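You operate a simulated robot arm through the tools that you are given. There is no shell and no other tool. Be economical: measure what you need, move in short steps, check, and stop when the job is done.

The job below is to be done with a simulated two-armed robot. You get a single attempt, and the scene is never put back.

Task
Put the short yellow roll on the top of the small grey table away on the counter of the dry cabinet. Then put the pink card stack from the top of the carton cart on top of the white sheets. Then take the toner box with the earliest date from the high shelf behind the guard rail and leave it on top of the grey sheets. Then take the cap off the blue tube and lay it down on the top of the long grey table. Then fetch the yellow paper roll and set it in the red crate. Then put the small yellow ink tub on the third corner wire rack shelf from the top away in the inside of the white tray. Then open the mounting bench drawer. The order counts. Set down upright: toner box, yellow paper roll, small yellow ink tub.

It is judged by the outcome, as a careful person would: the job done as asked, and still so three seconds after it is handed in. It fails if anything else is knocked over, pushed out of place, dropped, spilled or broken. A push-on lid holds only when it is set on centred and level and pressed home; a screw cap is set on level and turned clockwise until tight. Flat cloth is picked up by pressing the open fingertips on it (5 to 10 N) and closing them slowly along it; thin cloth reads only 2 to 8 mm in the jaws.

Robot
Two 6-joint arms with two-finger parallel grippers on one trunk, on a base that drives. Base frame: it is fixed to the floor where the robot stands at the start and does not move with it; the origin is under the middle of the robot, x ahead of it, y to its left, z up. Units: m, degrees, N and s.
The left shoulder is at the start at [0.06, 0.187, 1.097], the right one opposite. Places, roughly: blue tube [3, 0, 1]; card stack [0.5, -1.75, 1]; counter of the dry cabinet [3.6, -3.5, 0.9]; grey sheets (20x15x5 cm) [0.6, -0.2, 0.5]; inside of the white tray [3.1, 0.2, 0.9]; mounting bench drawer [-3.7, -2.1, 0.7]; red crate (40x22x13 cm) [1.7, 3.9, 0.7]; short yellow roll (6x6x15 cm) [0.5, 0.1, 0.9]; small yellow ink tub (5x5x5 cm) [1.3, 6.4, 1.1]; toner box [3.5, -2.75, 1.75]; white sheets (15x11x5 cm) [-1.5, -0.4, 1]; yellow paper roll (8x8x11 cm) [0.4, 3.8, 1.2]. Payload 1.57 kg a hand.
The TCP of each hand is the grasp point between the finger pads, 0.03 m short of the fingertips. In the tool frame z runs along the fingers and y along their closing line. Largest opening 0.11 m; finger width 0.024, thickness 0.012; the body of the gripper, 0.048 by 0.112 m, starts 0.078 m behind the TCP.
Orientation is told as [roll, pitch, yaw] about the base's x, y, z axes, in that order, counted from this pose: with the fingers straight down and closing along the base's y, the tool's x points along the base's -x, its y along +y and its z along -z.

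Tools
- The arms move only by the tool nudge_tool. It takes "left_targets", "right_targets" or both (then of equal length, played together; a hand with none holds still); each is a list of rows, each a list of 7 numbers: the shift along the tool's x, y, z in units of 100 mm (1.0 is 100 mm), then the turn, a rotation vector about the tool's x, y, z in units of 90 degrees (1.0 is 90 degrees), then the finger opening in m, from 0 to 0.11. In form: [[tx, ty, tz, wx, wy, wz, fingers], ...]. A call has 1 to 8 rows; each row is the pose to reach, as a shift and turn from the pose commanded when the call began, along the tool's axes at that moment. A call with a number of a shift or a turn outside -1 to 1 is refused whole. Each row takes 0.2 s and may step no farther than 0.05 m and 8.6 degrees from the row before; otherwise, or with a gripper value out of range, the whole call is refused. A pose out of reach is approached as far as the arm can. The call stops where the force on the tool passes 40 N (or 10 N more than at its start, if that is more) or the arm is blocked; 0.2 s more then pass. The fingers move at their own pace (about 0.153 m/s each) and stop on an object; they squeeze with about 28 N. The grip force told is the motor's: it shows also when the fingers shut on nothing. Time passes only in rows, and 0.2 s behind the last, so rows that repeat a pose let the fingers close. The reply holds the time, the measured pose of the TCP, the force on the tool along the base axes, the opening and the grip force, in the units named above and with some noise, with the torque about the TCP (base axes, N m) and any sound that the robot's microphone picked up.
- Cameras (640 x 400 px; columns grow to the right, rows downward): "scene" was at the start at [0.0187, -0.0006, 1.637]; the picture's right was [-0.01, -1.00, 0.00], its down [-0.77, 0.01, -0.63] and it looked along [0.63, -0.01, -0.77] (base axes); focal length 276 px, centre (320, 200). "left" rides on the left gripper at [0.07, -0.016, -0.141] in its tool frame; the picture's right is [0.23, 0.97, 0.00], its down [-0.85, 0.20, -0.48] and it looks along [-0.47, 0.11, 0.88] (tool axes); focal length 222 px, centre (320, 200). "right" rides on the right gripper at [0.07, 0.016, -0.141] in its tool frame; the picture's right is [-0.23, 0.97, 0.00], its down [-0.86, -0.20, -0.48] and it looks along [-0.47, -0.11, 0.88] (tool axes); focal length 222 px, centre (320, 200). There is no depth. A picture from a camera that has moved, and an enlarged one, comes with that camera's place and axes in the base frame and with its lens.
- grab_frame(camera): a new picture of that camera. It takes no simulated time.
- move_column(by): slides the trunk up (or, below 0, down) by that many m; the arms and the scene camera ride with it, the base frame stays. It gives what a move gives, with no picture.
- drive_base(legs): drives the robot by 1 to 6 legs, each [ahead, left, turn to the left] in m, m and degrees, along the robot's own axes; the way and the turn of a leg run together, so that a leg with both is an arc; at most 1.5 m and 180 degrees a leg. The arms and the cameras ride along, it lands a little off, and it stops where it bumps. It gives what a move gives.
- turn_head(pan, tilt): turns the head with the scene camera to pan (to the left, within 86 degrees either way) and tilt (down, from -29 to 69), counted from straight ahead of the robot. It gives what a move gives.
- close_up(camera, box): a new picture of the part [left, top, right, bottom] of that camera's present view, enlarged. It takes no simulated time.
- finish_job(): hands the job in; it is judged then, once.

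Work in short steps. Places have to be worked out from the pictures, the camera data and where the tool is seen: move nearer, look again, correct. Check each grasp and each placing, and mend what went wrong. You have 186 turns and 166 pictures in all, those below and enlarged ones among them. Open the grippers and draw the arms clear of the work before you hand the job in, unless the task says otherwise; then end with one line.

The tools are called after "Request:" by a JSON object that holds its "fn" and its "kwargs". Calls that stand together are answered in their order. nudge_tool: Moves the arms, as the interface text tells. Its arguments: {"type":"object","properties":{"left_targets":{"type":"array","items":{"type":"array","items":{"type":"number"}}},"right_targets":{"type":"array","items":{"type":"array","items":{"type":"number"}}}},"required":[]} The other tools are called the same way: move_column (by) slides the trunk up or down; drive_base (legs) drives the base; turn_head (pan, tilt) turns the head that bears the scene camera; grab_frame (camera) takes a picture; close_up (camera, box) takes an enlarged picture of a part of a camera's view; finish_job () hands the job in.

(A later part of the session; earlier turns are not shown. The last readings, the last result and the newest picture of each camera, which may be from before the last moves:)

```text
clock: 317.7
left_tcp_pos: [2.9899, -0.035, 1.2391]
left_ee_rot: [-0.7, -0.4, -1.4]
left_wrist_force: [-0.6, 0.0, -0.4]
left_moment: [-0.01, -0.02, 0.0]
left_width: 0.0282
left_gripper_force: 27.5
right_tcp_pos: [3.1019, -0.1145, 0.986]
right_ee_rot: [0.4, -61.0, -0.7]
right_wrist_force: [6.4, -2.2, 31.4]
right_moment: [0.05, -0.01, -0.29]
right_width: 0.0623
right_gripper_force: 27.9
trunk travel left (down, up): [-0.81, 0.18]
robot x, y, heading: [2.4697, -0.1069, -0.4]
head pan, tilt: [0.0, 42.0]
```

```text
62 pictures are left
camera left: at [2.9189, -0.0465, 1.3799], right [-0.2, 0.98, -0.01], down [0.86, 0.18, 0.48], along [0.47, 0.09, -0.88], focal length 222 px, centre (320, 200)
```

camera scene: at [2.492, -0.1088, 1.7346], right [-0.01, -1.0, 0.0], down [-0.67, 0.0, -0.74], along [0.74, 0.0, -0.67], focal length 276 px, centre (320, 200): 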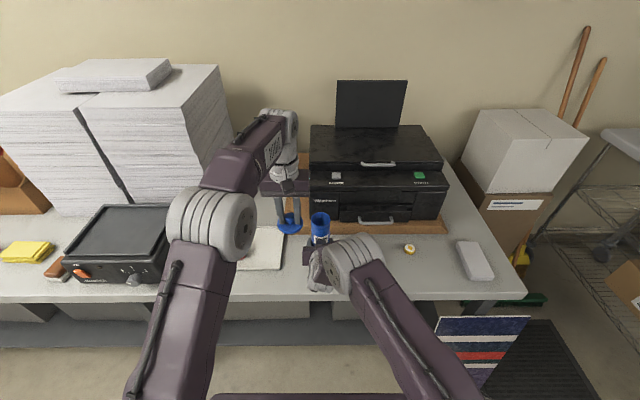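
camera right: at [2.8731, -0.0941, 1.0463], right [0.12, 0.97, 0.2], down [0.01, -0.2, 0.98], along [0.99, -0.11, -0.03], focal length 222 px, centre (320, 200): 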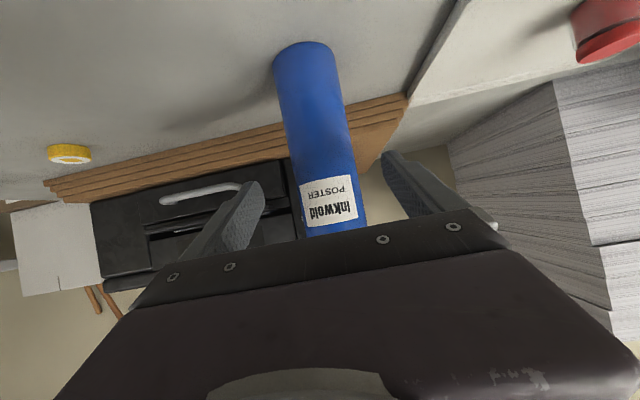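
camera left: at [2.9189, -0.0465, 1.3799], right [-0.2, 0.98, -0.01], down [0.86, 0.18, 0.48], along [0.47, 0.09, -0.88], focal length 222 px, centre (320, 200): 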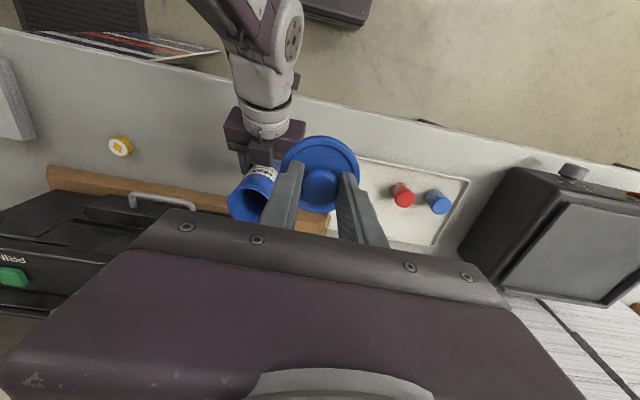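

The cap is in the left hand and the open tube is back in its place. I release the tube with the right hand and draw it back and aside.

Request:
{"fn": "nudge_tool", "kwargs": {"right_targets": [[-0.02, 0, -0.015, 0, 0, 0, 0.0], [-0.02, 0, -0.015, 0, 0, 0, 0.08], [-0.02, 0, -0.015, 0, 0, 0, 0.1], [0.05, 0, -0.3, 0, 0, 0, 0.1], [0.1, 0, -0.6, 0, 0, 0, 0.1], [0.1, 0, -0.98, 0, 0, 0, 0.1]]}}

Request:
{"fn": "nudge_tool", "kwargs": {"right_targets": [[0, -0.4, 0, 0, 0, 0, 0.1], [0, -0.8, 0, 0, 0, 0, 0.1], [0, -1.0, 0, 0, 0, 0, 0.1]]}}

Request:
{"fn": "nudge_tool", "kwargs": {"left_targets": [[0, 0, 0.4, 0, 0, 0, 0.0], [0, 0, 0.8, 0, 0, 0, 0.0], [0, 0, 1.0, 0, 0, 0, 0.0]]}}

Request:
{"fn": "grab_frame", "kwargs": {"camera": "scene"}}

Request:
{"fn": "grab_frame", "kwargs": {"camera": "left"}}

```text
clock: 319.1
left_tcp_pos: [2.9912, -0.0338, 1.2368]
left_ee_rot: [-0.6, -0.3, -1.4]
left_wrist_force: [0.4, -0.2, 0.1]
left_moment: [0.0, -0.02, 0.01]
left_width: 0.0281
left_gripper_force: 28.0
right_tcp_pos: [3.0086, -0.1145, 1.0188]
right_ee_rot: [0.0, -60.1, -0.1]
right_wrist_force: [-1.0, -0.3, 0.2]
right_moment: [0.0, -0.02, -0.01]
right_width: 0.1
right_gripper_force: 0.1
trunk travel left (down, up): [-0.81, 0.18]
robot x, y, heading: [2.4691, -0.1097, -0.5]
head pan, tilt: [0.0, 42.0]
```

```text
clock: 319.9
left_tcp_pos: [2.992, -0.033, 1.236]
left_ee_rot: [-0.5, -0.2, -1.3]
left_wrist_force: [0.6, -0.4, -0.4]
left_moment: [-0.02, 0.04, 0.04]
left_width: 0.0282
left_gripper_force: 27.8
right_tcp_pos: [3.0381, -0.2059, 1.0328]
right_ee_rot: [-0.1, -59.3, -0.1]
right_wrist_force: [-0.3, 0.3, 1.3]
right_moment: [0.0, 0.03, 0.01]
right_width: 0.0999
right_gripper_force: 0.0
right hand out of reach, approached as far as the arm can: row 1, 2, 3
trunk travel left (down, up): [-0.81, 0.18]
robot x, y, heading: [2.4745, -0.1107, -0.4]
head pan, tilt: [0.0, 42.0]
```

```text
clock: 320.7
left_tcp_pos: [2.9937, -0.0348, 1.1355]
left_ee_rot: [-0.6, -0.1, -1.4]
left_wrist_force: [0.5, 0.2, 0.1]
left_moment: [-0.01, -0.02, -0.01]
left_width: 0.0281
left_gripper_force: 27.6
right_tcp_pos: [3.0382, -0.2065, 1.0322]
right_ee_rot: [-0.1, -59.2, -0.1]
right_wrist_force: [1.2, 0.7, -0.4]
right_moment: [-0.02, 0.01, 0.05]
right_width: 0.1003
right_gripper_force: 0.0
trunk travel left (down, up): [-0.81, 0.18]
robot x, y, heading: [2.471, -0.1076, -0.2]
head pan, tilt: [0.0, 42.0]
```

```text
61 pictures are left
camera scene: at [2.4963, -0.108, 1.734], right [-0.01, -1.0, 0.0], down [-0.67, 0.0, -0.74], along [0.74, -0.01, -0.67], focal length 276 px, centre (320, 200)
```

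scene: 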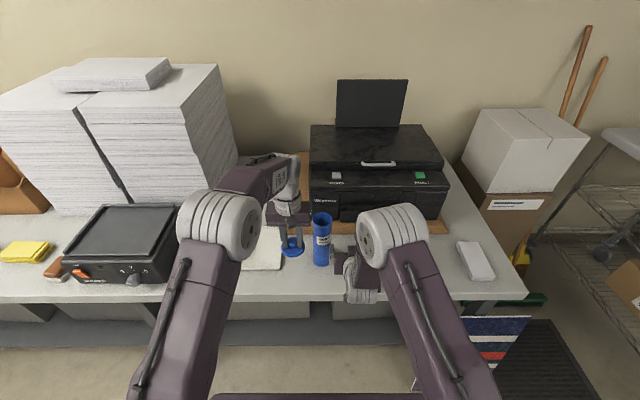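

```text
60 pictures are left
camera left: at [2.9233, -0.0466, 1.2772], right [-0.2, 0.98, -0.01], down [0.86, 0.18, 0.48], along [0.47, 0.09, -0.88], focal length 222 px, centre (320, 200)
```

left: 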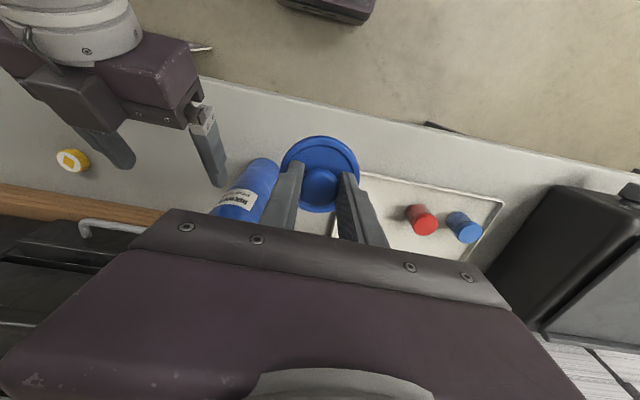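

I lower the cap onto the free patch between tube and tray.

Request:
{"fn": "nudge_tool", "kwargs": {"left_targets": [[0, 0, 0.4, 0, 0, 0, 0.0], [0, 0, 0.8, 0, 0, 0, 0.0], [0, 0, 1.0, 0, 0, 0, 0.0]]}}

Request:
{"fn": "nudge_tool", "kwargs": {"left_targets": [[0, 0, 0.3, 0, 0, 0, 0.0], [0, 0, 0.6, 0, 0, 0, 0.0], [0, 0, 0.75, 0, 0, 0, 0.0], [0, 0, 0.9, 0, 0, 0, 0.0], [0, 0, 1.0, 0, 0, 0, 0.0]]}}

Request:
{"fn": "grab_frame", "kwargs": {"camera": "left"}}

```text
clock: 321.5
left_tcp_pos: [2.9936, -0.0358, 1.0345]
left_ee_rot: [-0.6, -0.2, -1.4]
left_wrist_force: [-0.3, -0.9, -0.1]
left_moment: [0.02, 0.0, -0.04]
left_width: 0.0279
left_gripper_force: 28.0
right_tcp_pos: [3.0378, -0.2071, 1.032]
right_ee_rot: [-0.2, -59.3, -0.1]
right_wrist_force: [-0.6, 0.1, 0.0]
right_moment: [-0.02, 0.01, 0.02]
right_width: 0.1003
right_gripper_force: 0.2
trunk travel left (down, up): [-0.81, 0.18]
robot x, y, heading: [2.4705, -0.1101, -0.4]
head pan, tilt: [0.0, 42.0]
```

```text
clock: 322.7
left_tcp_pos: [2.9947, -0.0364, 0.9388]
left_ee_rot: [-0.7, -0.7, -1.4]
left_wrist_force: [4.8, 2.4, 20.8]
left_moment: [0.17, 0.43, -0.07]
left_width: 0.0279
left_gripper_force: 28.2
right_tcp_pos: [3.0362, -0.2063, 1.0345]
right_ee_rot: [-0.2, -59.4, 0.0]
right_wrist_force: [-0.2, 0.6, -0.7]
right_moment: [-0.02, -0.03, 0.03]
right_width: 0.0999
right_gripper_force: 0.1
trunk travel left (down, up): [-0.81, 0.18]
robot x, y, heading: [2.4695, -0.1066, -0.4]
head pan, tilt: [0.0, 42.0]
```

```text
59 pictures are left
camera left: at [2.9222, -0.0488, 1.0806], right [-0.2, 0.98, -0.01], down [0.85, 0.18, 0.49], along [0.48, 0.09, -0.87], focal length 222 px, centre (320, 200)
```

left: 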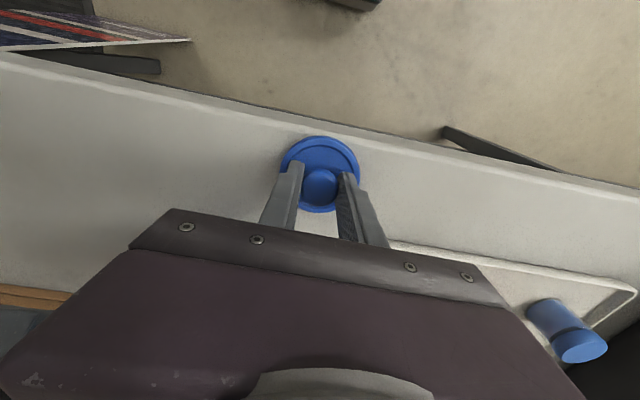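

The cap rests on the table. I release it and lift away.

Request:
{"fn": "nudge_tool", "kwargs": {"left_targets": [[0, 0, -0.03, 0, 0, 0, 0.0], [0, 0, -0.03, 0, 0, 0, 0.05], [0, 0, -0.03, 0, 0, 0, 0.06], [0, 0, -0.4, 0, 0, 0, 0.06], [0, 0, -0.8, 0, 0, 0, 0.06], [0, 0, -1.0, 0, 0, 0, 0.06]]}}

Request:
{"fn": "nudge_tool", "kwargs": {"left_targets": [[0, 0, -0.4, 0, 0, 0, 0.1], [0.3, 0, -0.8, 0, 0, 0, 0.1], [0.6, 0, -1.0, 0, 0, 0, 0.1]]}}

Request:
{"fn": "grab_frame", "kwargs": {"camera": "left"}}

```text
clock: 324.1
left_tcp_pos: [2.9936, -0.0362, 1.0355]
left_ee_rot: [-0.6, -0.1, -1.4]
left_wrist_force: [0.7, 0.2, -0.8]
left_moment: [0.01, -0.01, -0.01]
left_width: 0.0599
left_gripper_force: 0.2
right_tcp_pos: [3.0374, -0.2073, 1.0315]
right_ee_rot: [-0.2, -59.3, -0.1]
right_wrist_force: [-0.2, -0.8, -0.3]
right_moment: [-0.03, -0.01, -0.03]
right_width: 0.1001
right_gripper_force: 0.1
trunk travel left (down, up): [-0.81, 0.18]
robot x, y, heading: [2.4693, -0.1082, -0.5]
head pan, tilt: [0.0, 42.0]
```

```text
clock: 324.9
left_tcp_pos: [2.9327, -0.0329, 1.1361]
left_ee_rot: [-0.6, -0.2, -1.5]
left_wrist_force: [-0.6, 0.0, -0.5]
left_moment: [-0.01, -0.04, 0.03]
left_width: 0.1
left_gripper_force: 0.0
right_tcp_pos: [3.0369, -0.2073, 1.0321]
right_ee_rot: [-0.1, -59.3, -0.1]
right_wrist_force: [-0.3, 0.7, -0.1]
right_moment: [0.02, 0.03, 0.05]
right_width: 0.1
right_gripper_force: 0.0
trunk travel left (down, up): [-0.81, 0.18]
robot x, y, heading: [2.4692, -0.1079, -0.5]
head pan, tilt: [0.0, 42.0]
```

```text
58 pictures are left
camera left: at [2.8614, -0.0456, 1.2783], right [-0.2, 0.98, -0.01], down [0.86, 0.18, 0.48], along [0.47, 0.09, -0.88], focal length 222 px, centre (320, 200)
```

left: 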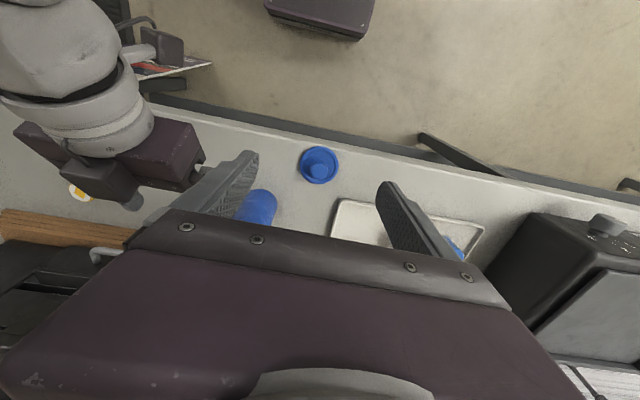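

Step 4 is done. I close the right fingers a bit, back off from the table, put the right hand upright again, and drive north towards the yellow paper roll.

Request:
{"fn": "nudge_tool", "kwargs": {"right_targets": [[0, 0, 0, 0, 0, 0, 0.04], [0, 0, 0, 0, 0, 0, 0.04]]}}

Request:
{"fn": "drive_base", "kwargs": {"legs": [[-0.08, 0, 0], [0, 0.9, 0], [-0.2, 0.75, 0], [0, 0, 90]]}}

Request:
{"fn": "nudge_tool", "kwargs": {"right_targets": [[0.1, -0.1, -0.1, 0, 0.09, 0, 0.1], [0.2, -0.2, -0.2, 0, 0.18, 0, 0.1], [0.3, -0.3, -0.3, 0, 0.27, 0, 0.1], [0.4, -0.4, -0.4, 0, 0.36, 0, 0.1], [0.5, -0.4, -0.5, 0, 0.45, 0, 0.1], [0.6, -0.4, -0.6, 0, 0.54, 0, 0.1], [0.6, -0.4, -0.6, 0, 0.62, 0, 0.1], [0.6, -0.4, -0.6, 0, 0.66, 0, 0.1]]}}

Request:
{"fn": "turn_head", "kwargs": {"pan": 20, "tilt": 15}}

Request:
{"fn": "grab_frame", "kwargs": {"camera": "scene"}}

```text
clock: 325.5
left_tcp_pos: [2.9339, -0.0335, 1.1358]
left_ee_rot: [-0.7, -0.2, -1.4]
left_wrist_force: [-0.3, 0.2, -0.5]
left_moment: [0.02, 0.02, -0.02]
left_width: 0.1001
left_gripper_force: 0.0
right_tcp_pos: [3.0373, -0.2069, 1.0329]
right_ee_rot: [-0.1, -59.2, 0.0]
right_wrist_force: [0.8, -0.4, -0.4]
right_moment: [-0.04, -0.03, 0.0]
right_width: 0.0398
right_gripper_force: 0.1
trunk travel left (down, up): [-0.81, 0.18]
robot x, y, heading: [2.469, -0.1075, -0.6]
head pan, tilt: [0.0, 42.0]
```

```text
clock: 338.4
left_tcp_pos: [2.1345, 1.9969, 1.1362]
left_ee_rot: [-0.6, -0.2, 88.4]
left_wrist_force: [0.1, -0.8, 0.7]
left_moment: [0.03, 0.0, 0.02]
left_width: 0.0996
left_gripper_force: 0.1
right_tcp_pos: [2.3089, 2.101, 1.0326]
right_ee_rot: [-0.1, -59.3, 89.8]
right_wrist_force: [0.5, 0.6, 0.0]
right_moment: [-0.02, -0.04, 0.0]
right_width: 0.0399
right_gripper_force: 0.1
trunk travel left (down, up): [-0.81, 0.18]
robot x, y, heading: [2.2057, 1.5306, 89.5]
head pan, tilt: [0.0, 42.0]
```

```text
clock: 340.2
left_tcp_pos: [2.1348, 1.9974, 1.1364]
left_ee_rot: [-0.6, -0.1, 88.5]
left_wrist_force: [-0.3, -0.2, 0.3]
left_moment: [0.0, -0.02, 0.01]
left_width: 0.1
left_gripper_force: 0.2
right_tcp_pos: [2.3465, 2.0011, 0.9969]
right_ee_rot: [-3.5, -9.0, 89.8]
right_wrist_force: [-0.2, 0.1, 0.5]
right_moment: [0.02, -0.03, 0.03]
right_width: 0.1
right_gripper_force: 0.1
right hand out of reach, approached as far as the arm can: row 5, 6, 7, 8
trunk travel left (down, up): [-0.81, 0.18]
robot x, y, heading: [2.2117, 1.5321, 89.6]
head pan, tilt: [0.0, 42.0]
```

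```text
clock: 341.1
left_tcp_pos: [2.1347, 1.9976, 1.1364]
left_ee_rot: [-0.5, -0.2, 88.5]
left_wrist_force: [-0.5, 0.2, 0.2]
left_moment: [0.0, 0.02, 0.05]
left_width: 0.1001
left_gripper_force: 0.0
right_tcp_pos: [2.347, 1.9996, 0.9967]
right_ee_rot: [-3.5, -8.8, 89.7]
right_wrist_force: [0.3, 0.4, -2.0]
right_moment: [0.01, -0.01, 0.01]
right_width: 0.0999
right_gripper_force: 0.0
trunk travel left (down, up): [-0.81, 0.18]
robot x, y, heading: [2.2078, 1.5314, 89.6]
head pan, tilt: [20.0, 15.0]
```

```text
57 pictures are left
camera scene: at [2.1795, 1.5627, 1.7764], right [0.94, 0.33, 0.0], down [0.09, -0.24, -0.97], along [-0.32, 0.91, -0.26], focal length 276 px, centre (320, 200)
```

scene: 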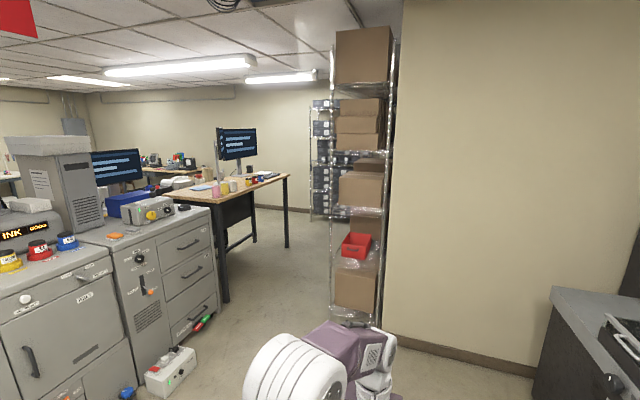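

The red crate is on the rack at about (1.72, 3.8). The yellow paper roll should be on the wooden table at the picture's (227, 183); I enlarge that.

Request:
{"fn": "close_up", "kwargs": {"camera": "scene", "box": [150, 130, 310, 230]}}

Request:
{"fn": "close_up", "kwargs": {"camera": "scene", "box": [310, 150, 410, 320]}}

```text
4.00 times, centred on (230, 180) of scene
camera zoom: at [2.1795, 1.5627, 1.7764], right [0.94, 0.33, 0.0], down [0.09, -0.24, -0.97], along [-0.32, 0.91, -0.26], focal length 1106 px, centre (680, 280)
```

zoom: 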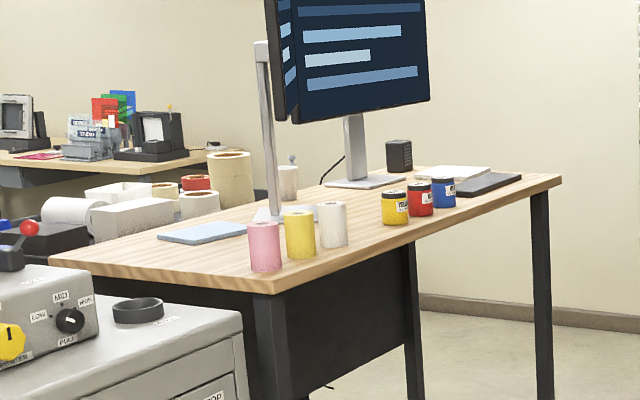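

```text
2.35 times, centred on (360, 235) of scene
camera zoom: at [2.1795, 1.5627, 1.7764], right [0.94, 0.33, 0.0], down [0.09, -0.24, -0.97], along [-0.32, 0.91, -0.26], focal length 651 px, centre (226, 118)
```

zoom: 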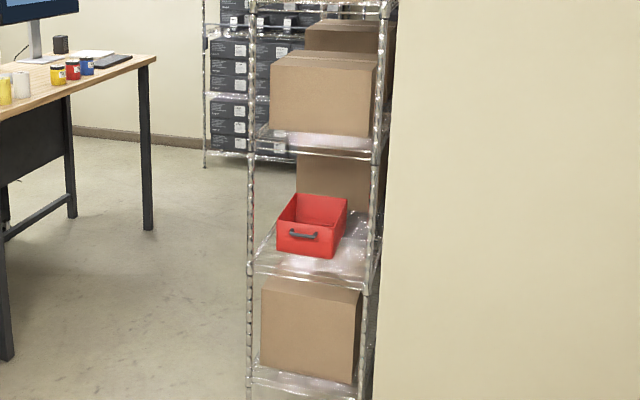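

The yellow roll (between a pink and a white one) stands at about (0.38, 3.80) on the table (z ≈ 1.11), whose east edge is x ≈ 0.5. I drive there facing west, and tilt the left hand 50°.

Request:
{"fn": "drive_base", "kwargs": {"legs": [[0.97, 0.98, 0], [0, 0, 90], [0.04, -1.38, 0]]}}

Request:
{"fn": "nudge_tool", "kwargs": {"left_targets": [[-0.4, 0, 0, 0, 0, 0, 0.1], [-0.8, 0, 0, 0, 0, 0, 0.1]]}}

Request:
{"fn": "nudge_tool", "kwargs": {"left_targets": [[0, 0, -0.1, 0, -0.09, 0, 0.1], [0, 0, -0.2, 0, -0.18, 0, 0.1], [0, 0, -0.3, 0, -0.27, 0, 0.1], [0, 0, -0.4, 0, -0.36, 0, 0.1], [0, 0, -0.5, 0, -0.45, 0, 0.1], [0, 0, -0.6, 0, -0.54, 0, 0.1], [0, 0, -0.6, 0, -0.555, 0, 0.1]]}}

Request:
{"fn": "turn_head", "kwargs": {"pan": 0, "tilt": 35}}

Request:
{"fn": "grab_frame", "kwargs": {"camera": "scene"}}

```text
clock: 358.3
left_tcp_pos: [0.7283, 3.8027, 1.1353]
left_ee_rot: [-0.7, -0.2, 179.1]
left_wrist_force: [1.6, 0.1, 0.2]
left_moment: [0.01, -0.03, 0.0]
left_width: 0.1001
left_gripper_force: 0.0
right_tcp_pos: [0.7232, 4.015, 0.9968]
right_ee_rot: [-3.6, -8.9, -179.7]
right_wrist_force: [0.1, 0.6, -0.2]
right_moment: [0.0, 0.0, 0.02]
right_width: 0.1
right_gripper_force: 0.1
trunk travel left (down, up): [-0.81, 0.18]
robot x, y, heading: [1.1916, 3.8848, -179.8]
head pan, tilt: [20.0, 15.0]
```

```text
clock: 358.9
left_tcp_pos: [0.6475, 3.8024, 1.1345]
left_ee_rot: [-0.6, 0.1, 179.1]
left_wrist_force: [-0.5, -0.6, -0.4]
left_moment: [0.04, -0.03, 0.03]
left_width: 0.0999
left_gripper_force: 0.0
right_tcp_pos: [0.7227, 4.0157, 0.9963]
right_ee_rot: [-3.6, -8.8, -179.7]
right_wrist_force: [0.3, -0.1, -0.6]
right_moment: [0.01, -0.06, 0.0]
right_width: 0.0999
right_gripper_force: 0.0
trunk travel left (down, up): [-0.81, 0.18]
robot x, y, heading: [1.1944, 3.8831, -179.8]
head pan, tilt: [20.0, 15.0]
```

```text
clock: 360.5
left_tcp_pos: [0.6496, 3.8024, 1.1965]
left_ee_rot: [-0.8, -50.1, 179.8]
left_wrist_force: [0.2, 0.0, 0.1]
left_moment: [0.0, 0.04, 0.02]
left_width: 0.1003
left_gripper_force: 0.0
left hand out of reach, approached as far as the arm can: row 6
right_tcp_pos: [0.723, 4.0156, 0.9965]
right_ee_rot: [-3.5, -9.1, -179.7]
right_wrist_force: [-0.2, 0.1, -0.8]
right_moment: [0.0, -0.01, -0.01]
right_width: 0.1001
right_gripper_force: 0.1
trunk travel left (down, up): [-0.81, 0.18]
robot x, y, heading: [1.1926, 3.8834, -179.7]
head pan, tilt: [20.0, 15.0]
```

```text
clock: 361.3
left_tcp_pos: [0.6493, 3.8023, 1.1959]
left_ee_rot: [-0.9, -50.0, 179.9]
left_wrist_force: [-0.4, 0.8, -0.1]
left_moment: [0.0, 0.0, 0.02]
left_width: 0.0999
left_gripper_force: 0.1
right_tcp_pos: [0.7237, 4.0161, 0.9977]
right_ee_rot: [-3.7, -8.9, -179.7]
right_wrist_force: [-0.1, -0.2, 0.0]
right_moment: [0.02, 0.02, 0.0]
right_width: 0.0998
right_gripper_force: 0.1
trunk travel left (down, up): [-0.81, 0.18]
robot x, y, heading: [1.1922, 3.8826, -179.7]
head pan, tilt: [0.0, 35.0]
```

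```text
54 pictures are left
camera scene: at [1.1651, 3.8828, 1.7446], right [0.0, 1.0, 0.0], down [0.57, 0.0, -0.82], along [-0.82, 0.0, -0.57], focal length 276 px, centre (320, 200)
```

scene: 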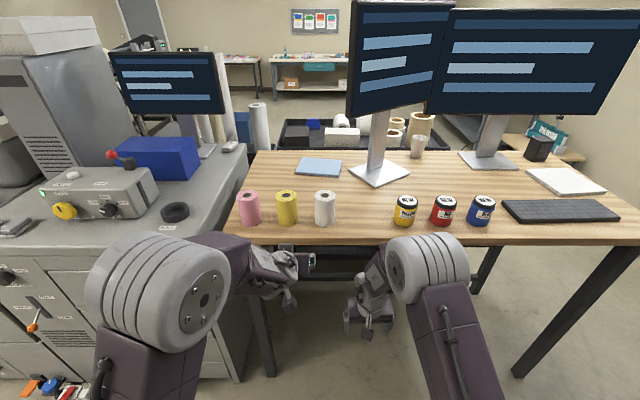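

The roll seems to be at about (0.34, 3.76). I pull the right hand back and up, move the base 0.15 m nearer and 4 cm left, and look through the left hand camera.

Request:
{"fn": "nudge_tool", "kwargs": {"right_targets": [[0.3, 0, -0.3, 0, 0, 0, 0.1], [0.6, 0, -0.6, 0, 0, 0, 0.1], [0.9, 0, -0.9, 0, 0, 0, 0.1]]}}

Request:
{"fn": "nudge_tool", "kwargs": {"right_targets": [[0.2, 0, -0.4, 0, 0, 0, 0.1], [0.4, 0, -0.8, 0, 0, 0, 0.1]]}}

Request:
{"fn": "drive_base", "kwargs": {"legs": [[0.14, 0.04, 0]]}}

Request:
{"fn": "grab_frame", "kwargs": {"camera": "left"}}

Request:
{"fn": "grab_frame", "kwargs": {"camera": "scene"}}

```text
clock: 362.1
left_tcp_pos: [0.6502, 3.8039, 1.1969]
left_ee_rot: [-0.9, -50.1, 179.7]
left_wrist_force: [0.8, 0.4, 0.5]
left_moment: [0.05, 0.01, 0.02]
left_width: 0.1001
left_gripper_force: 0.1
right_tcp_pos: [0.8273, 4.01, 1.071]
right_ee_rot: [-3.6, -9.0, -179.6]
right_wrist_force: [-0.1, 0.5, -0.5]
right_moment: [-0.04, 0.05, 0.0]
right_width: 0.1
right_gripper_force: 0.1
trunk travel left (down, up): [-0.81, 0.18]
robot x, y, heading: [1.1909, 3.8832, -179.9]
head pan, tilt: [0.0, 35.0]
```

```text
clock: 362.7
left_tcp_pos: [0.6516, 3.8025, 1.1971]
left_ee_rot: [-0.9, -50.2, 179.8]
left_wrist_force: [0.0, 0.3, -0.5]
left_moment: [0.0, 0.05, -0.01]
left_width: 0.1
left_gripper_force: 0.1
right_tcp_pos: [0.8841, 4.0039, 1.136]
right_ee_rot: [-4.2, -9.6, -179.6]
right_wrist_force: [0.0, 0.0, -0.6]
right_moment: [-0.02, 0.0, -0.01]
right_width: 0.1
right_gripper_force: 0.1
right hand out of reach, approached as far as the arm can: row 2
trunk travel left (down, up): [-0.81, 0.18]
robot x, y, heading: [1.1923, 3.8838, -180.0]
head pan, tilt: [0.0, 35.0]
```

```text
clock: 364.1
left_tcp_pos: [0.5114, 3.7622, 1.1975]
left_ee_rot: [-0.8, -50.2, 179.8]
left_wrist_force: [-0.1, 0.4, 0.7]
left_moment: [-0.01, -0.02, -0.01]
left_width: 0.1
left_gripper_force: 0.0
right_tcp_pos: [0.7428, 3.963, 1.1353]
right_ee_rot: [-4.2, -9.6, -179.8]
right_wrist_force: [0.1, 1.1, 0.0]
right_moment: [0.0, 0.03, 0.02]
right_width: 0.0999
right_gripper_force: 0.0
trunk travel left (down, up): [-0.81, 0.18]
robot x, y, heading: [1.0501, 3.8416, -179.8]
head pan, tilt: [0.0, 35.0]
```

```text
53 pictures are left
camera left: at [0.6648, 3.7771, 1.2345], right [0.13, -0.97, -0.18], down [-0.18, -0.21, 0.96], along [-0.97, -0.09, -0.21], focal length 222 px, centre (320, 200)
```

left: 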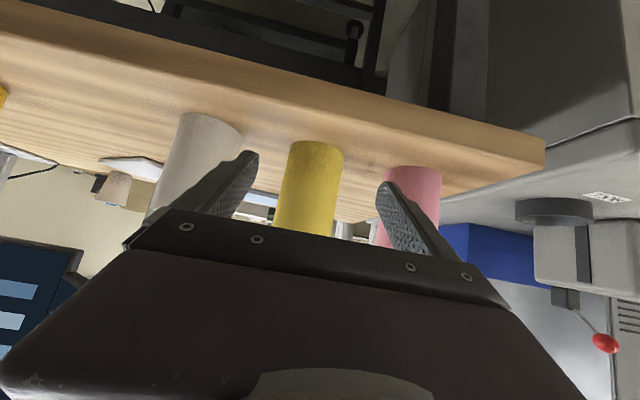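

```text
52 pictures are left
camera scene: at [1.0282, 3.8429, 1.7446], right [0.0, 1.0, 0.0], down [0.57, 0.0, -0.82], along [-0.82, 0.0, -0.57], focal length 276 px, centre (320, 200)
```

scene: 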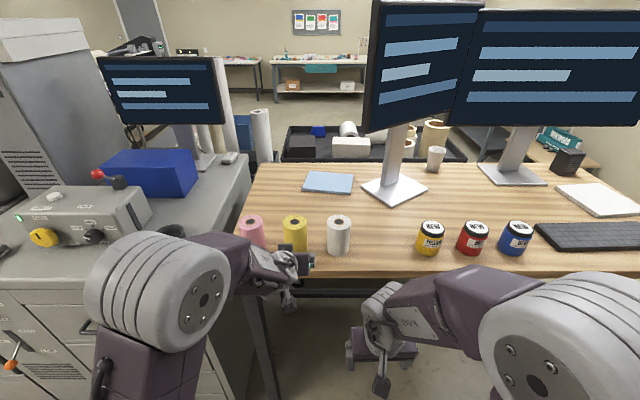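

The roll is at about (0.36, 3.763), in line with the fingers. I advance in two moves and close on it at mid-height.

Request:
{"fn": "nudge_tool", "kwargs": {"left_targets": [[-0.15, 0, 0.37, 0, 0, 0, 0.105], [-0.295, 0, 0.74, 0, 0, 0, 0.105]]}}

Request:
{"fn": "grab_frame", "kwargs": {"camera": "left"}}

Request:
{"fn": "nudge_tool", "kwargs": {"left_targets": [[-0.1, 0, 0.25, 0, 0, 0, 0.105], [-0.2, 0, 0.5, 0, 0, 0, 0.105], [-0.295, 0, 0.74, 0, 0, 0, 0.105], [-0.295, 0, 0.74, 0, 0, 0, 0.05], [-0.295, 0, 0.74, 0, 0, 0, 0.0], [-0.295, 0, 0.74, 0, 0, 0, 0.0]]}}

Request:
{"fn": "grab_frame", "kwargs": {"camera": "scene"}}

```text
clock: 364.7
left_tcp_pos: [0.432, 3.763, 1.1711]
left_ee_rot: [-0.8, -50.0, 179.7]
left_wrist_force: [-1.3, -0.4, 1.1]
left_moment: [-0.01, 0.01, 0.02]
left_width: 0.1049
left_gripper_force: 0.2
right_tcp_pos: [0.7392, 3.9624, 1.1347]
right_ee_rot: [-4.2, -9.4, -179.7]
right_wrist_force: [0.0, -0.5, 0.6]
right_moment: [0.03, -0.01, -0.02]
right_width: 0.1002
right_gripper_force: 0.0
trunk travel left (down, up): [-0.81, 0.18]
robot x, y, heading: [1.0524, 3.8422, -179.9]
head pan, tilt: [0.0, 35.0]
```

```text
51 pictures are left
camera left: at [0.585, 3.7774, 1.2085], right [0.13, -0.97, -0.18], down [-0.19, -0.21, 0.96], along [-0.97, -0.09, -0.21], focal length 222 px, centre (320, 200)
```

left: 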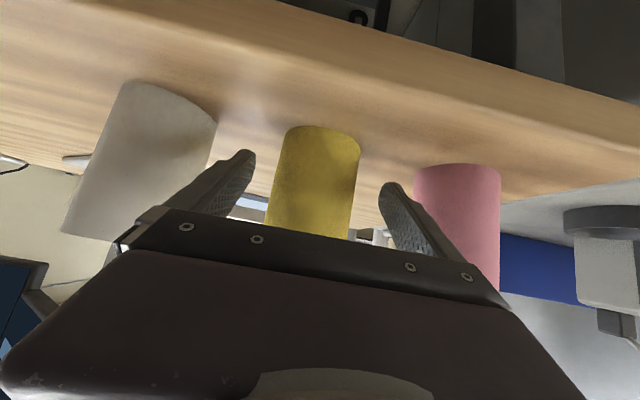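

```text
clock: 366.1
left_tcp_pos: [0.3595, 3.7646, 1.1496]
left_ee_rot: [-0.9, -50.4, 179.7]
left_wrist_force: [2.6, -0.1, 18.9]
left_moment: [-0.49, 0.14, 0.03]
left_width: 0.0693
left_gripper_force: 27.2
right_tcp_pos: [0.7429, 3.962, 1.1351]
right_ee_rot: [-4.1, -9.7, -179.8]
right_wrist_force: [-0.2, -0.5, -0.7]
right_moment: [0.0, -0.02, -0.02]
right_width: 0.0999
right_gripper_force: 0.1
trunk travel left (down, up): [-0.81, 0.18]
robot x, y, heading: [1.0516, 3.8397, -179.8]
head pan, tilt: [0.0, 35.0]
```

```text
50 pictures are left
camera scene: at [1.03, 3.8427, 1.7447], right [0.0, 1.0, 0.0], down [0.57, 0.0, -0.82], along [-0.82, 0.0, -0.57], focal length 276 px, centre (320, 200)
```

scene: 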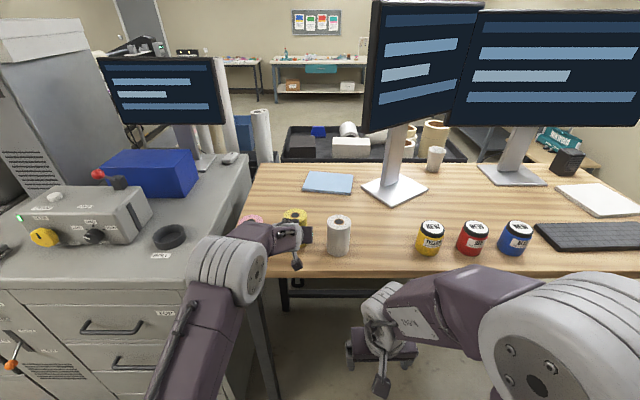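

The width (69 mm) shows the fingers are about 2 cm past the roll's axis and the tips touch the table (z ≈ 1.11). I open, move back 2 cm and up 2 cm, and close again.

Request:
{"fn": "nudge_tool", "kwargs": {"left_targets": [[0, 0, 0, 0, 0, 0, 0.105], [-0.15, 0, -0.13, 0, 0, 0, 0.105], [-0.03, 0, -0.28, 0, 0, 0, 0.105], [-0.03, 0, -0.28, 0, 0, 0, 0.05], [-0.03, 0, -0.28, 0, 0, 0, 0.0], [-0.03, 0, -0.28, 0, 0, 0, 0.0]]}}

Request:
{"fn": "nudge_tool", "kwargs": {"left_targets": [[-0.15, 0, -0.13, 0, 0, 0, 0.0], [-0.3, 0, -0.26, 0, 0, 0, 0.0], [-0.46, 0, -0.39, 0, 0, 0, 0.0]]}}

Request:
{"fn": "grab_frame", "kwargs": {"camera": "left"}}

```text
clock: 367.5
left_tcp_pos: [0.3763, 3.7637, 1.1668]
left_ee_rot: [-0.8, -50.0, 179.8]
left_wrist_force: [-0.4, -0.6, 3.8]
left_moment: [-0.22, 0.09, -0.04]
left_width: 0.0687
left_gripper_force: 28.2
right_tcp_pos: [0.7402, 3.963, 1.1352]
right_ee_rot: [-4.2, -9.5, -179.6]
right_wrist_force: [1.3, 0.4, -1.1]
right_moment: [-0.03, 0.02, 0.0]
right_width: 0.1002
right_gripper_force: 0.1
trunk travel left (down, up): [-0.81, 0.18]
robot x, y, heading: [1.0506, 3.8404, -179.7]
head pan, tilt: [0.0, 35.0]
```

```text
clock: 368.3
left_tcp_pos: [0.3764, 3.7619, 1.2268]
left_ee_rot: [-0.9, -50.0, 179.7]
left_wrist_force: [-0.3, 0.6, -1.6]
left_moment: [-0.02, -0.06, -0.01]
left_width: 0.0689
left_gripper_force: 28.1
right_tcp_pos: [0.7402, 3.9626, 1.1352]
right_ee_rot: [-4.2, -9.4, -179.7]
right_wrist_force: [0.0, 0.6, -0.2]
right_moment: [0.0, 0.02, -0.02]
right_width: 0.0998
right_gripper_force: 0.1
trunk travel left (down, up): [-0.81, 0.18]
robot x, y, heading: [1.047, 3.8448, -180.0]
head pan, tilt: [0.0, 35.0]
```

```text
49 pictures are left
camera left: at [0.5309, 3.778, 1.2646], right [0.13, -0.97, -0.18], down [-0.19, -0.21, 0.96], along [-0.97, -0.09, -0.21], focal length 222 px, centre (320, 200)
```

left: 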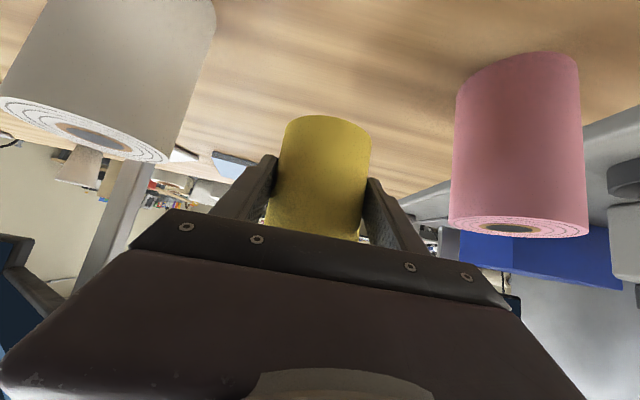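

The roll is held (dia 69 mm, bottom about 4 cm below the TCP). I back out, drive round to face the rack with the red crate, lower the trunk and look.

Request:
{"fn": "drive_base", "kwargs": {"legs": [[-0.1, 0, 0], [0, 0.7, 0], [0, 0.7, 0], [0, 0, -90], [0.15, -0.64, 0]]}}

Request:
{"fn": "move_column", "kwargs": {"by": -0.33}}

Request:
{"fn": "turn_head", "kwargs": {"pan": 0, "tilt": 25}}

Request:
{"fn": "grab_frame", "kwargs": {"camera": "scene"}}

Request:
{"fn": "grab_frame", "kwargs": {"camera": "left"}}

```text
clock: 383.4
left_tcp_pos: [1.7223, 3.2704, 1.227]
left_ee_rot: [-1.0, -50.0, 90.1]
left_wrist_force: [-0.1, -0.4, -1.7]
left_moment: [-0.01, 0.01, 0.02]
left_width: 0.0688
left_gripper_force: 28.2
right_tcp_pos: [1.922, 2.9067, 1.1354]
right_ee_rot: [-4.3, -9.5, 90.6]
right_wrist_force: [-0.5, 0.3, 0.0]
right_moment: [-0.01, -0.03, 0.02]
right_width: 0.0998
right_gripper_force: 0.0
trunk travel left (down, up): [-0.81, 0.18]
robot x, y, heading: [1.8024, 2.5964, 90.4]
head pan, tilt: [0.0, 35.0]
```

```text
clock: 386.7
left_tcp_pos: [1.724, 3.2686, 0.8971]
left_ee_rot: [-0.9, -50.0, 90.0]
left_wrist_force: [-0.5, -0.2, -2.1]
left_moment: [-0.02, 0.01, 0.0]
left_width: 0.0688
left_gripper_force: 27.8
right_tcp_pos: [1.9237, 2.9069, 0.8049]
right_ee_rot: [-4.2, -9.5, 90.5]
right_wrist_force: [0.5, 0.2, 0.6]
right_moment: [0.03, -0.02, -0.01]
right_width: 0.1001
right_gripper_force: 0.1
trunk travel left (down, up): [-0.48, 0.51]
robot x, y, heading: [1.805, 2.5922, 90.5]
head pan, tilt: [0.0, 35.0]
```

```text
clock: 387.4
left_tcp_pos: [1.7226, 3.2697, 0.8969]
left_ee_rot: [-0.9, -50.0, 90.0]
left_wrist_force: [0.1, 0.2, -3.2]
left_moment: [-0.02, -0.01, 0.02]
left_width: 0.0688
left_gripper_force: 27.5
right_tcp_pos: [1.923, 2.9069, 0.8052]
right_ee_rot: [-4.2, -9.5, 90.5]
right_wrist_force: [0.2, 0.8, 0.2]
right_moment: [-0.01, 0.04, -0.01]
right_width: 0.1002
right_gripper_force: 0.0
trunk travel left (down, up): [-0.48, 0.51]
robot x, y, heading: [1.8039, 2.5964, 90.6]
head pan, tilt: [0.0, 25.0]
```

```text
48 pictures are left
camera scene: at [1.8052, 2.629, 1.4302], right [1.0, 0.01, 0.0], down [0.0, -0.42, -0.91], along [-0.01, 0.91, -0.42], focal length 276 px, centre (320, 200)
```

scene: 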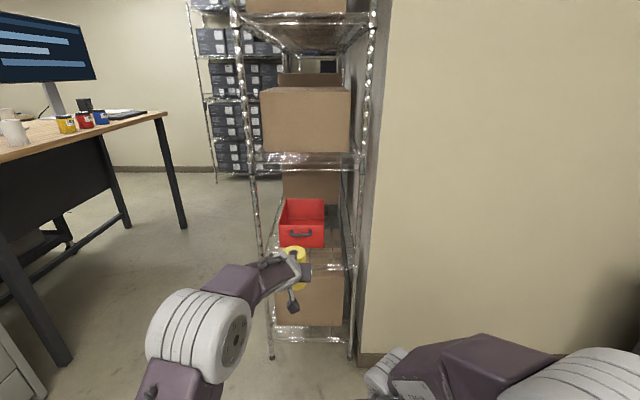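

```text
47 pictures are left
camera left: at [1.7377, 3.1166, 0.9345], right [-0.97, -0.13, -0.18], down [-0.21, 0.19, 0.96], along [-0.1, 0.97, -0.21], focal length 222 px, centre (320, 200)
```

left: 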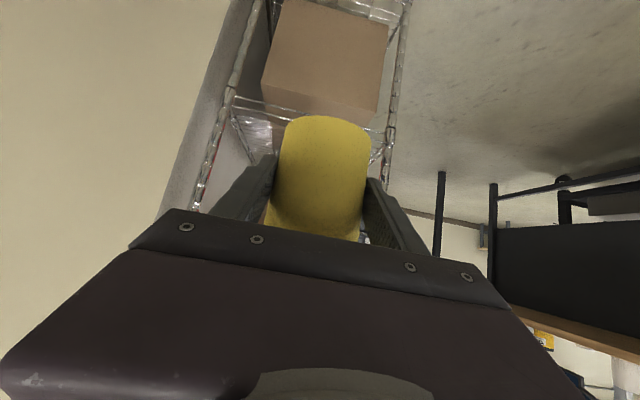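

I enlarge the crate to measure it.

Request:
{"fn": "close_up", "kwargs": {"camera": "scene", "box": [240, 130, 380, 290]}}

```text
2.50 times, centred on (310, 210) of scene
camera zoom: at [1.8052, 2.629, 1.4302], right [1.0, 0.01, 0.0], down [0.0, -0.42, -0.91], along [-0.01, 0.91, -0.42], focal length 691 px, centre (345, 175)
```

zoom: 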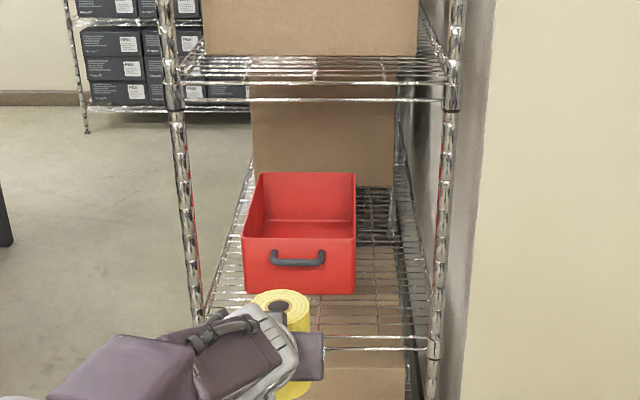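

The crate spans x 1.59–1.815, y 3.81–4.15, rim z 0.75, floor about 0.63, with a shelf above at z 1.10. With the tilted hand its body would foul the crate wall, so I'll re-grasp the roll from above: I take it back to its place on the table first.

Request:
{"fn": "move_column", "kwargs": {"by": 0.33}}

Request:
{"fn": "drive_base", "kwargs": {"legs": [[-0.15, 0.64, 0], [0, 0, 89.5], [0, -0.7, 0], [0, -0.7, 0], [0.1, 0, 0]]}}

Request:
{"fn": "grab_frame", "kwargs": {"camera": "left"}}

```text
clock: 390.6
left_tcp_pos: [1.7233, 3.27, 1.2262]
left_ee_rot: [-0.9, -50.0, 90.1]
left_wrist_force: [0.0, 0.5, -1.5]
left_moment: [-0.03, 0.01, -0.02]
left_width: 0.0689
left_gripper_force: 27.7
right_tcp_pos: [1.9236, 2.9071, 1.1349]
right_ee_rot: [-4.2, -9.6, 90.5]
right_wrist_force: [0.4, -0.6, -0.5]
right_moment: [-0.01, -0.01, 0.01]
right_width: 0.1002
right_gripper_force: 0.1
trunk travel left (down, up): [-0.81, 0.18]
robot x, y, heading: [1.8057, 2.5984, 90.2]
head pan, tilt: [0.0, 25.0]
```

```text
clock: 405.7
left_tcp_pos: [0.3962, 3.7578, 1.2279]
left_ee_rot: [-0.9, -50.2, 179.9]
left_wrist_force: [0.3, -0.1, -1.9]
left_moment: [0.04, -0.02, 0.03]
left_width: 0.0687
left_gripper_force: 27.8
right_tcp_pos: [0.7573, 3.9567, 1.1366]
right_ee_rot: [-4.3, -9.6, -179.7]
right_wrist_force: [0.2, -0.8, 0.2]
right_moment: [0.01, 0.02, -0.01]
right_width: 0.0998
right_gripper_force: 0.1
trunk travel left (down, up): [-0.81, 0.18]
robot x, y, heading: [1.0682, 3.8326, -179.8]
head pan, tilt: [0.0, 25.0]
```

```text
45 pictures are left
camera left: at [0.5491, 3.7723, 1.266], right [0.13, -0.97, -0.18], down [-0.18, -0.21, 0.96], along [-0.97, -0.09, -0.21], focal length 222 px, centre (320, 200)
```

left: 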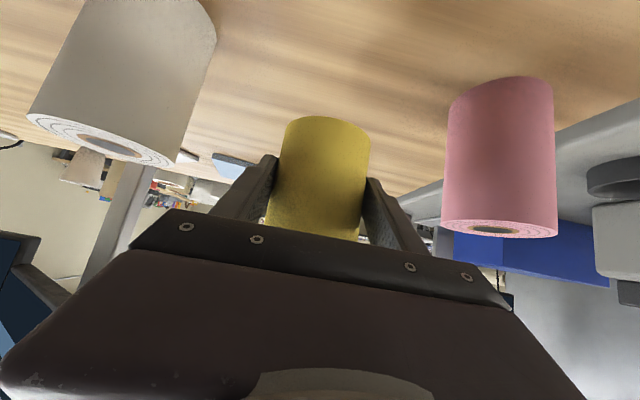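

The roll is between pink and white again. I lower it to the table, release, and back out.

Request:
{"fn": "nudge_tool", "kwargs": {"left_targets": [[0.15, 0, 0.13, 0, 0, 0, 0.0], [0.3, 0, 0.25, 0, 0, 0, 0.0], [0.4, 0, 0.34, 0, 0, 0, 0.0], [0.46, 0, 0.385, 0, 0, 0, 0.0], [0.48, 0, 0.4, 0, 0, 0, 0.0]]}}

Request:
{"fn": "nudge_tool", "kwargs": {"left_targets": [[0, 0, 0, 0, 0, 0, 0.085], [0, 0, 0, 0, 0, 0, 0.1], [0, 0, 0, 0, 0, 0, 0.1]]}}

Request:
{"fn": "drive_base", "kwargs": {"legs": [[-0.13, 0, 0]]}}

Request:
{"fn": "grab_frame", "kwargs": {"camera": "left"}}

```text
clock: 406.9
left_tcp_pos: [0.3936, 3.7587, 1.1677]
left_ee_rot: [-0.8, -50.2, 179.8]
left_wrist_force: [-2.0, -0.9, 10.2]
left_moment: [-0.43, 0.0, -0.01]
left_width: 0.0688
left_gripper_force: 27.8
right_tcp_pos: [0.757, 3.957, 1.135]
right_ee_rot: [-4.2, -9.5, -179.6]
right_wrist_force: [0.5, -0.5, -0.2]
right_moment: [-0.01, -0.01, 0.01]
right_width: 0.0999
right_gripper_force: 0.1
trunk travel left (down, up): [-0.81, 0.18]
robot x, y, heading: [1.0669, 3.8343, -179.7]
head pan, tilt: [0.0, 25.0]
```

```text
clock: 407.7
left_tcp_pos: [0.3926, 3.7577, 1.1645]
left_ee_rot: [-0.9, -50.0, 179.9]
left_wrist_force: [0.6, 0.6, 0.9]
left_moment: [0.01, -0.03, 0.01]
left_width: 0.1001
left_gripper_force: 0.0
right_tcp_pos: [0.7554, 3.9557, 1.1345]
right_ee_rot: [-4.3, -9.5, -179.7]
right_wrist_force: [-0.4, 0.9, 0.2]
right_moment: [0.01, 0.01, -0.01]
right_width: 0.1001
right_gripper_force: 0.0
trunk travel left (down, up): [-0.81, 0.18]
robot x, y, heading: [1.0666, 3.8347, -179.9]
head pan, tilt: [0.0, 25.0]
```

```text
clock: 408.9
left_tcp_pos: [0.5202, 3.7594, 1.164]
left_ee_rot: [-0.9, -50.0, 180.0]
left_wrist_force: [0.1, 0.2, -0.8]
left_moment: [-0.01, 0.02, -0.02]
left_width: 0.1
left_gripper_force: 0.1
right_tcp_pos: [0.883, 3.9575, 1.1332]
right_ee_rot: [-4.3, -9.4, -179.6]
right_wrist_force: [0.8, -0.6, -0.2]
right_moment: [-0.04, 0.0, 0.0]
right_width: 0.1001
right_gripper_force: 0.1
trunk travel left (down, up): [-0.81, 0.18]
robot x, y, heading: [1.1988, 3.8369, -179.8]
head pan, tilt: [0.0, 25.0]
```

```text
44 pictures are left
camera left: at [0.6737, 3.7731, 1.2016], right [0.13, -0.97, -0.18], down [-0.19, -0.21, 0.96], along [-0.97, -0.09, -0.21], focal length 222 px, centre (320, 200)
```

left: 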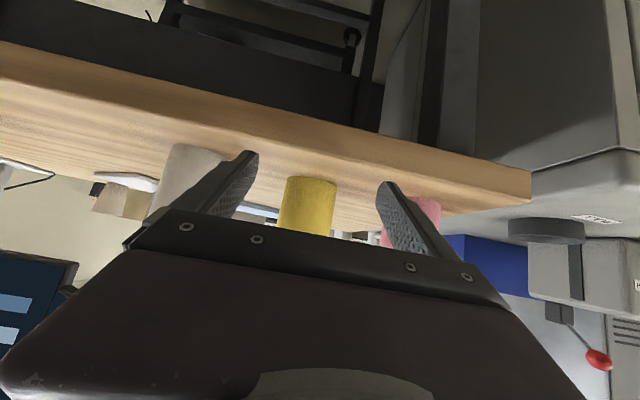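

The roll stands again in its place. I raise the trunk, turn the hand to point down, and bring it over the roll.

Request:
{"fn": "move_column", "kwargs": {"by": 0.16}}

Request:
{"fn": "nudge_tool", "kwargs": {"left_targets": [[0, 0, 0, 0, 0.09, 0, 0.1], [0, 0, 0, 0, 0.18, 0, 0.1], [0, 0, 0, 0, 0.27, 0, 0.1], [0, 0, 0, 0, 0.36, 0, 0.1], [0, 0, 0, 0, 0.45, 0, 0.1], [0, 0, 0, 0, 0.54, 0, 0.1], [0, 0, 0, 0, 0.556, 0, 0.1]]}}

Request:
{"fn": "drive_base", "kwargs": {"legs": [[0.13, 0, 0]]}}

Request:
{"fn": "grab_frame", "kwargs": {"camera": "left"}}

```text
clock: 410.8
left_tcp_pos: [0.5215, 3.7594, 1.3251]
left_ee_rot: [-0.9, -50.0, 179.8]
left_wrist_force: [0.8, -0.9, 0.2]
left_moment: [-0.01, 0.02, 0.01]
left_width: 0.1
left_gripper_force: 0.1
right_tcp_pos: [0.8842, 3.9574, 1.2955]
right_ee_rot: [-4.2, -9.5, -179.6]
right_wrist_force: [0.4, 0.1, -0.1]
right_moment: [0.01, 0.03, 0.02]
right_width: 0.1002
right_gripper_force: 0.2
trunk travel left (down, up): [-0.97, 0.02]
robot x, y, heading: [1.1925, 3.838, -179.9]
head pan, tilt: [0.0, 25.0]
```

```text
clock: 412.4
left_tcp_pos: [0.6081, 3.742, 1.3099]
left_ee_rot: [-0.6, -1.1, 179.1]
left_wrist_force: [-0.3, 0.6, 1.4]
left_moment: [-0.02, 0.02, -0.02]
left_width: 0.0998
left_gripper_force: 0.0
left hand out of reach, approached as far as the arm can: row 1, 4, 5, 6, 7
right_tcp_pos: [0.8845, 3.9573, 1.2947]
right_ee_rot: [-4.2, -9.3, -179.6]
right_wrist_force: [-0.2, 0.1, 0.2]
right_moment: [-0.04, -0.01, -0.03]
right_width: 0.1
right_gripper_force: 0.1
trunk travel left (down, up): [-0.97, 0.02]
robot x, y, heading: [1.1952, 3.8338, -180.0]
head pan, tilt: [0.0, 25.0]
```

```text
clock: 413.7
left_tcp_pos: [0.4836, 3.7403, 1.3128]
left_ee_rot: [-0.7, -1.5, 179.3]
left_wrist_force: [0.8, -0.2, -1.2]
left_moment: [-0.02, 0.04, 0.0]
left_width: 0.1
left_gripper_force: 0.2
right_tcp_pos: [0.7593, 3.955, 1.2962]
right_ee_rot: [-4.1, -9.6, -179.6]
right_wrist_force: [0.3, -0.2, -0.3]
right_moment: [0.02, 0.02, -0.02]
right_width: 0.0998
right_gripper_force: 0.0
trunk travel left (down, up): [-0.97, 0.02]
robot x, y, heading: [1.0655, 3.8372, -179.8]
head pan, tilt: [0.0, 25.0]
```

```text
43 pictures are left
camera left: at [0.5574, 3.7557, 1.4527], right [0.21, -0.98, -0.02], down [-0.84, -0.19, 0.5], along [-0.49, -0.09, -0.87], focal length 222 px, centre (320, 200)
```

left: 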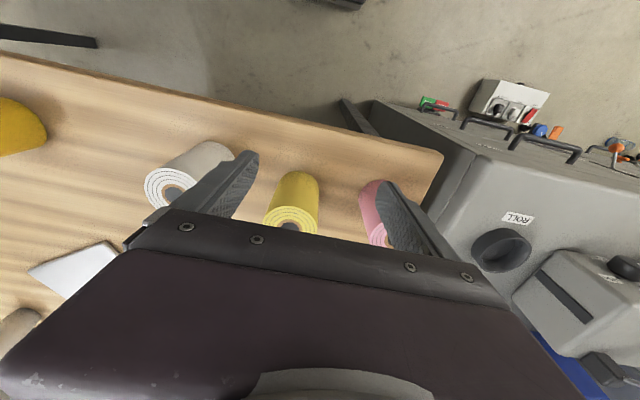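

The roll's top centre is at (0.389, 3.76). I drive 9 cm ahead and 2 cm right, then lower over it and close.

Request:
{"fn": "drive_base", "kwargs": {"legs": [[0.093, -0.019, 0]]}}

Request:
{"fn": "nudge_tool", "kwargs": {"left_targets": [[0, 0, 0.15, 0, 0.015, 0, 0.1], [0, 0, 0.3, 0, 0.015, 0, 0.1]]}}

Request:
{"fn": "grab_frame", "kwargs": {"camera": "left"}}

```text
clock: 414.8
left_tcp_pos: [0.3954, 3.7581, 1.3153]
left_ee_rot: [-0.7, -1.8, 179.1]
left_wrist_force: [0.8, 0.1, 0.2]
left_moment: [-0.02, 0.07, 0.0]
left_width: 0.1002
left_gripper_force: 0.1
right_tcp_pos: [0.6709, 3.974, 1.2976]
right_ee_rot: [-4.4, -9.9, -179.6]
right_wrist_force: [0.6, -0.7, -0.3]
right_moment: [0.05, 0.07, -0.01]
right_width: 0.0999
right_gripper_force: 0.0
trunk travel left (down, up): [-0.97, 0.02]
robot x, y, heading: [0.9766, 3.8562, -179.8]
head pan, tilt: [0.0, 25.0]
```

```text
clock: 415.4
left_tcp_pos: [0.391, 3.7597, 1.2825]
left_ee_rot: [-0.7, -0.2, 179.1]
left_wrist_force: [0.2, 0.4, -0.1]
left_moment: [-0.03, 0.05, 0.0]
left_width: 0.0998
left_gripper_force: 0.0
left hand out of reach, approached as far as the arm can: row 1
right_tcp_pos: [0.6667, 3.9729, 1.2968]
right_ee_rot: [-4.3, -9.7, -179.6]
right_wrist_force: [0.4, -0.8, -0.1]
right_moment: [0.02, 0.01, 0.03]
right_width: 0.0999
right_gripper_force: 0.1
trunk travel left (down, up): [-0.97, 0.02]
robot x, y, heading: [0.9768, 3.8555, -179.7]
head pan, tilt: [0.0, 25.0]
```

```text
42 pictures are left
camera left: at [0.4612, 3.7738, 1.4243], right [0.21, -0.98, -0.01], down [-0.86, -0.19, 0.48], along [-0.47, -0.09, -0.88], focal length 222 px, centre (320, 200)
```

left: 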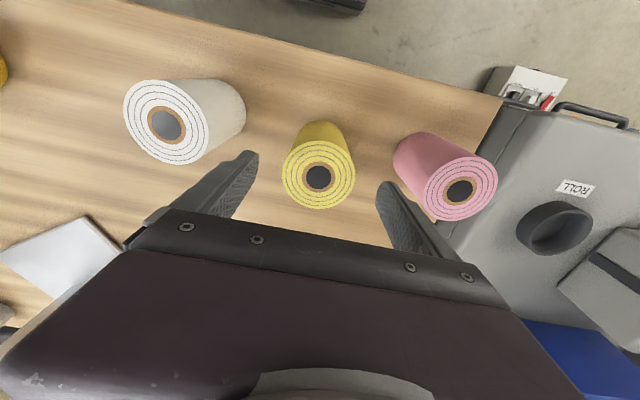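

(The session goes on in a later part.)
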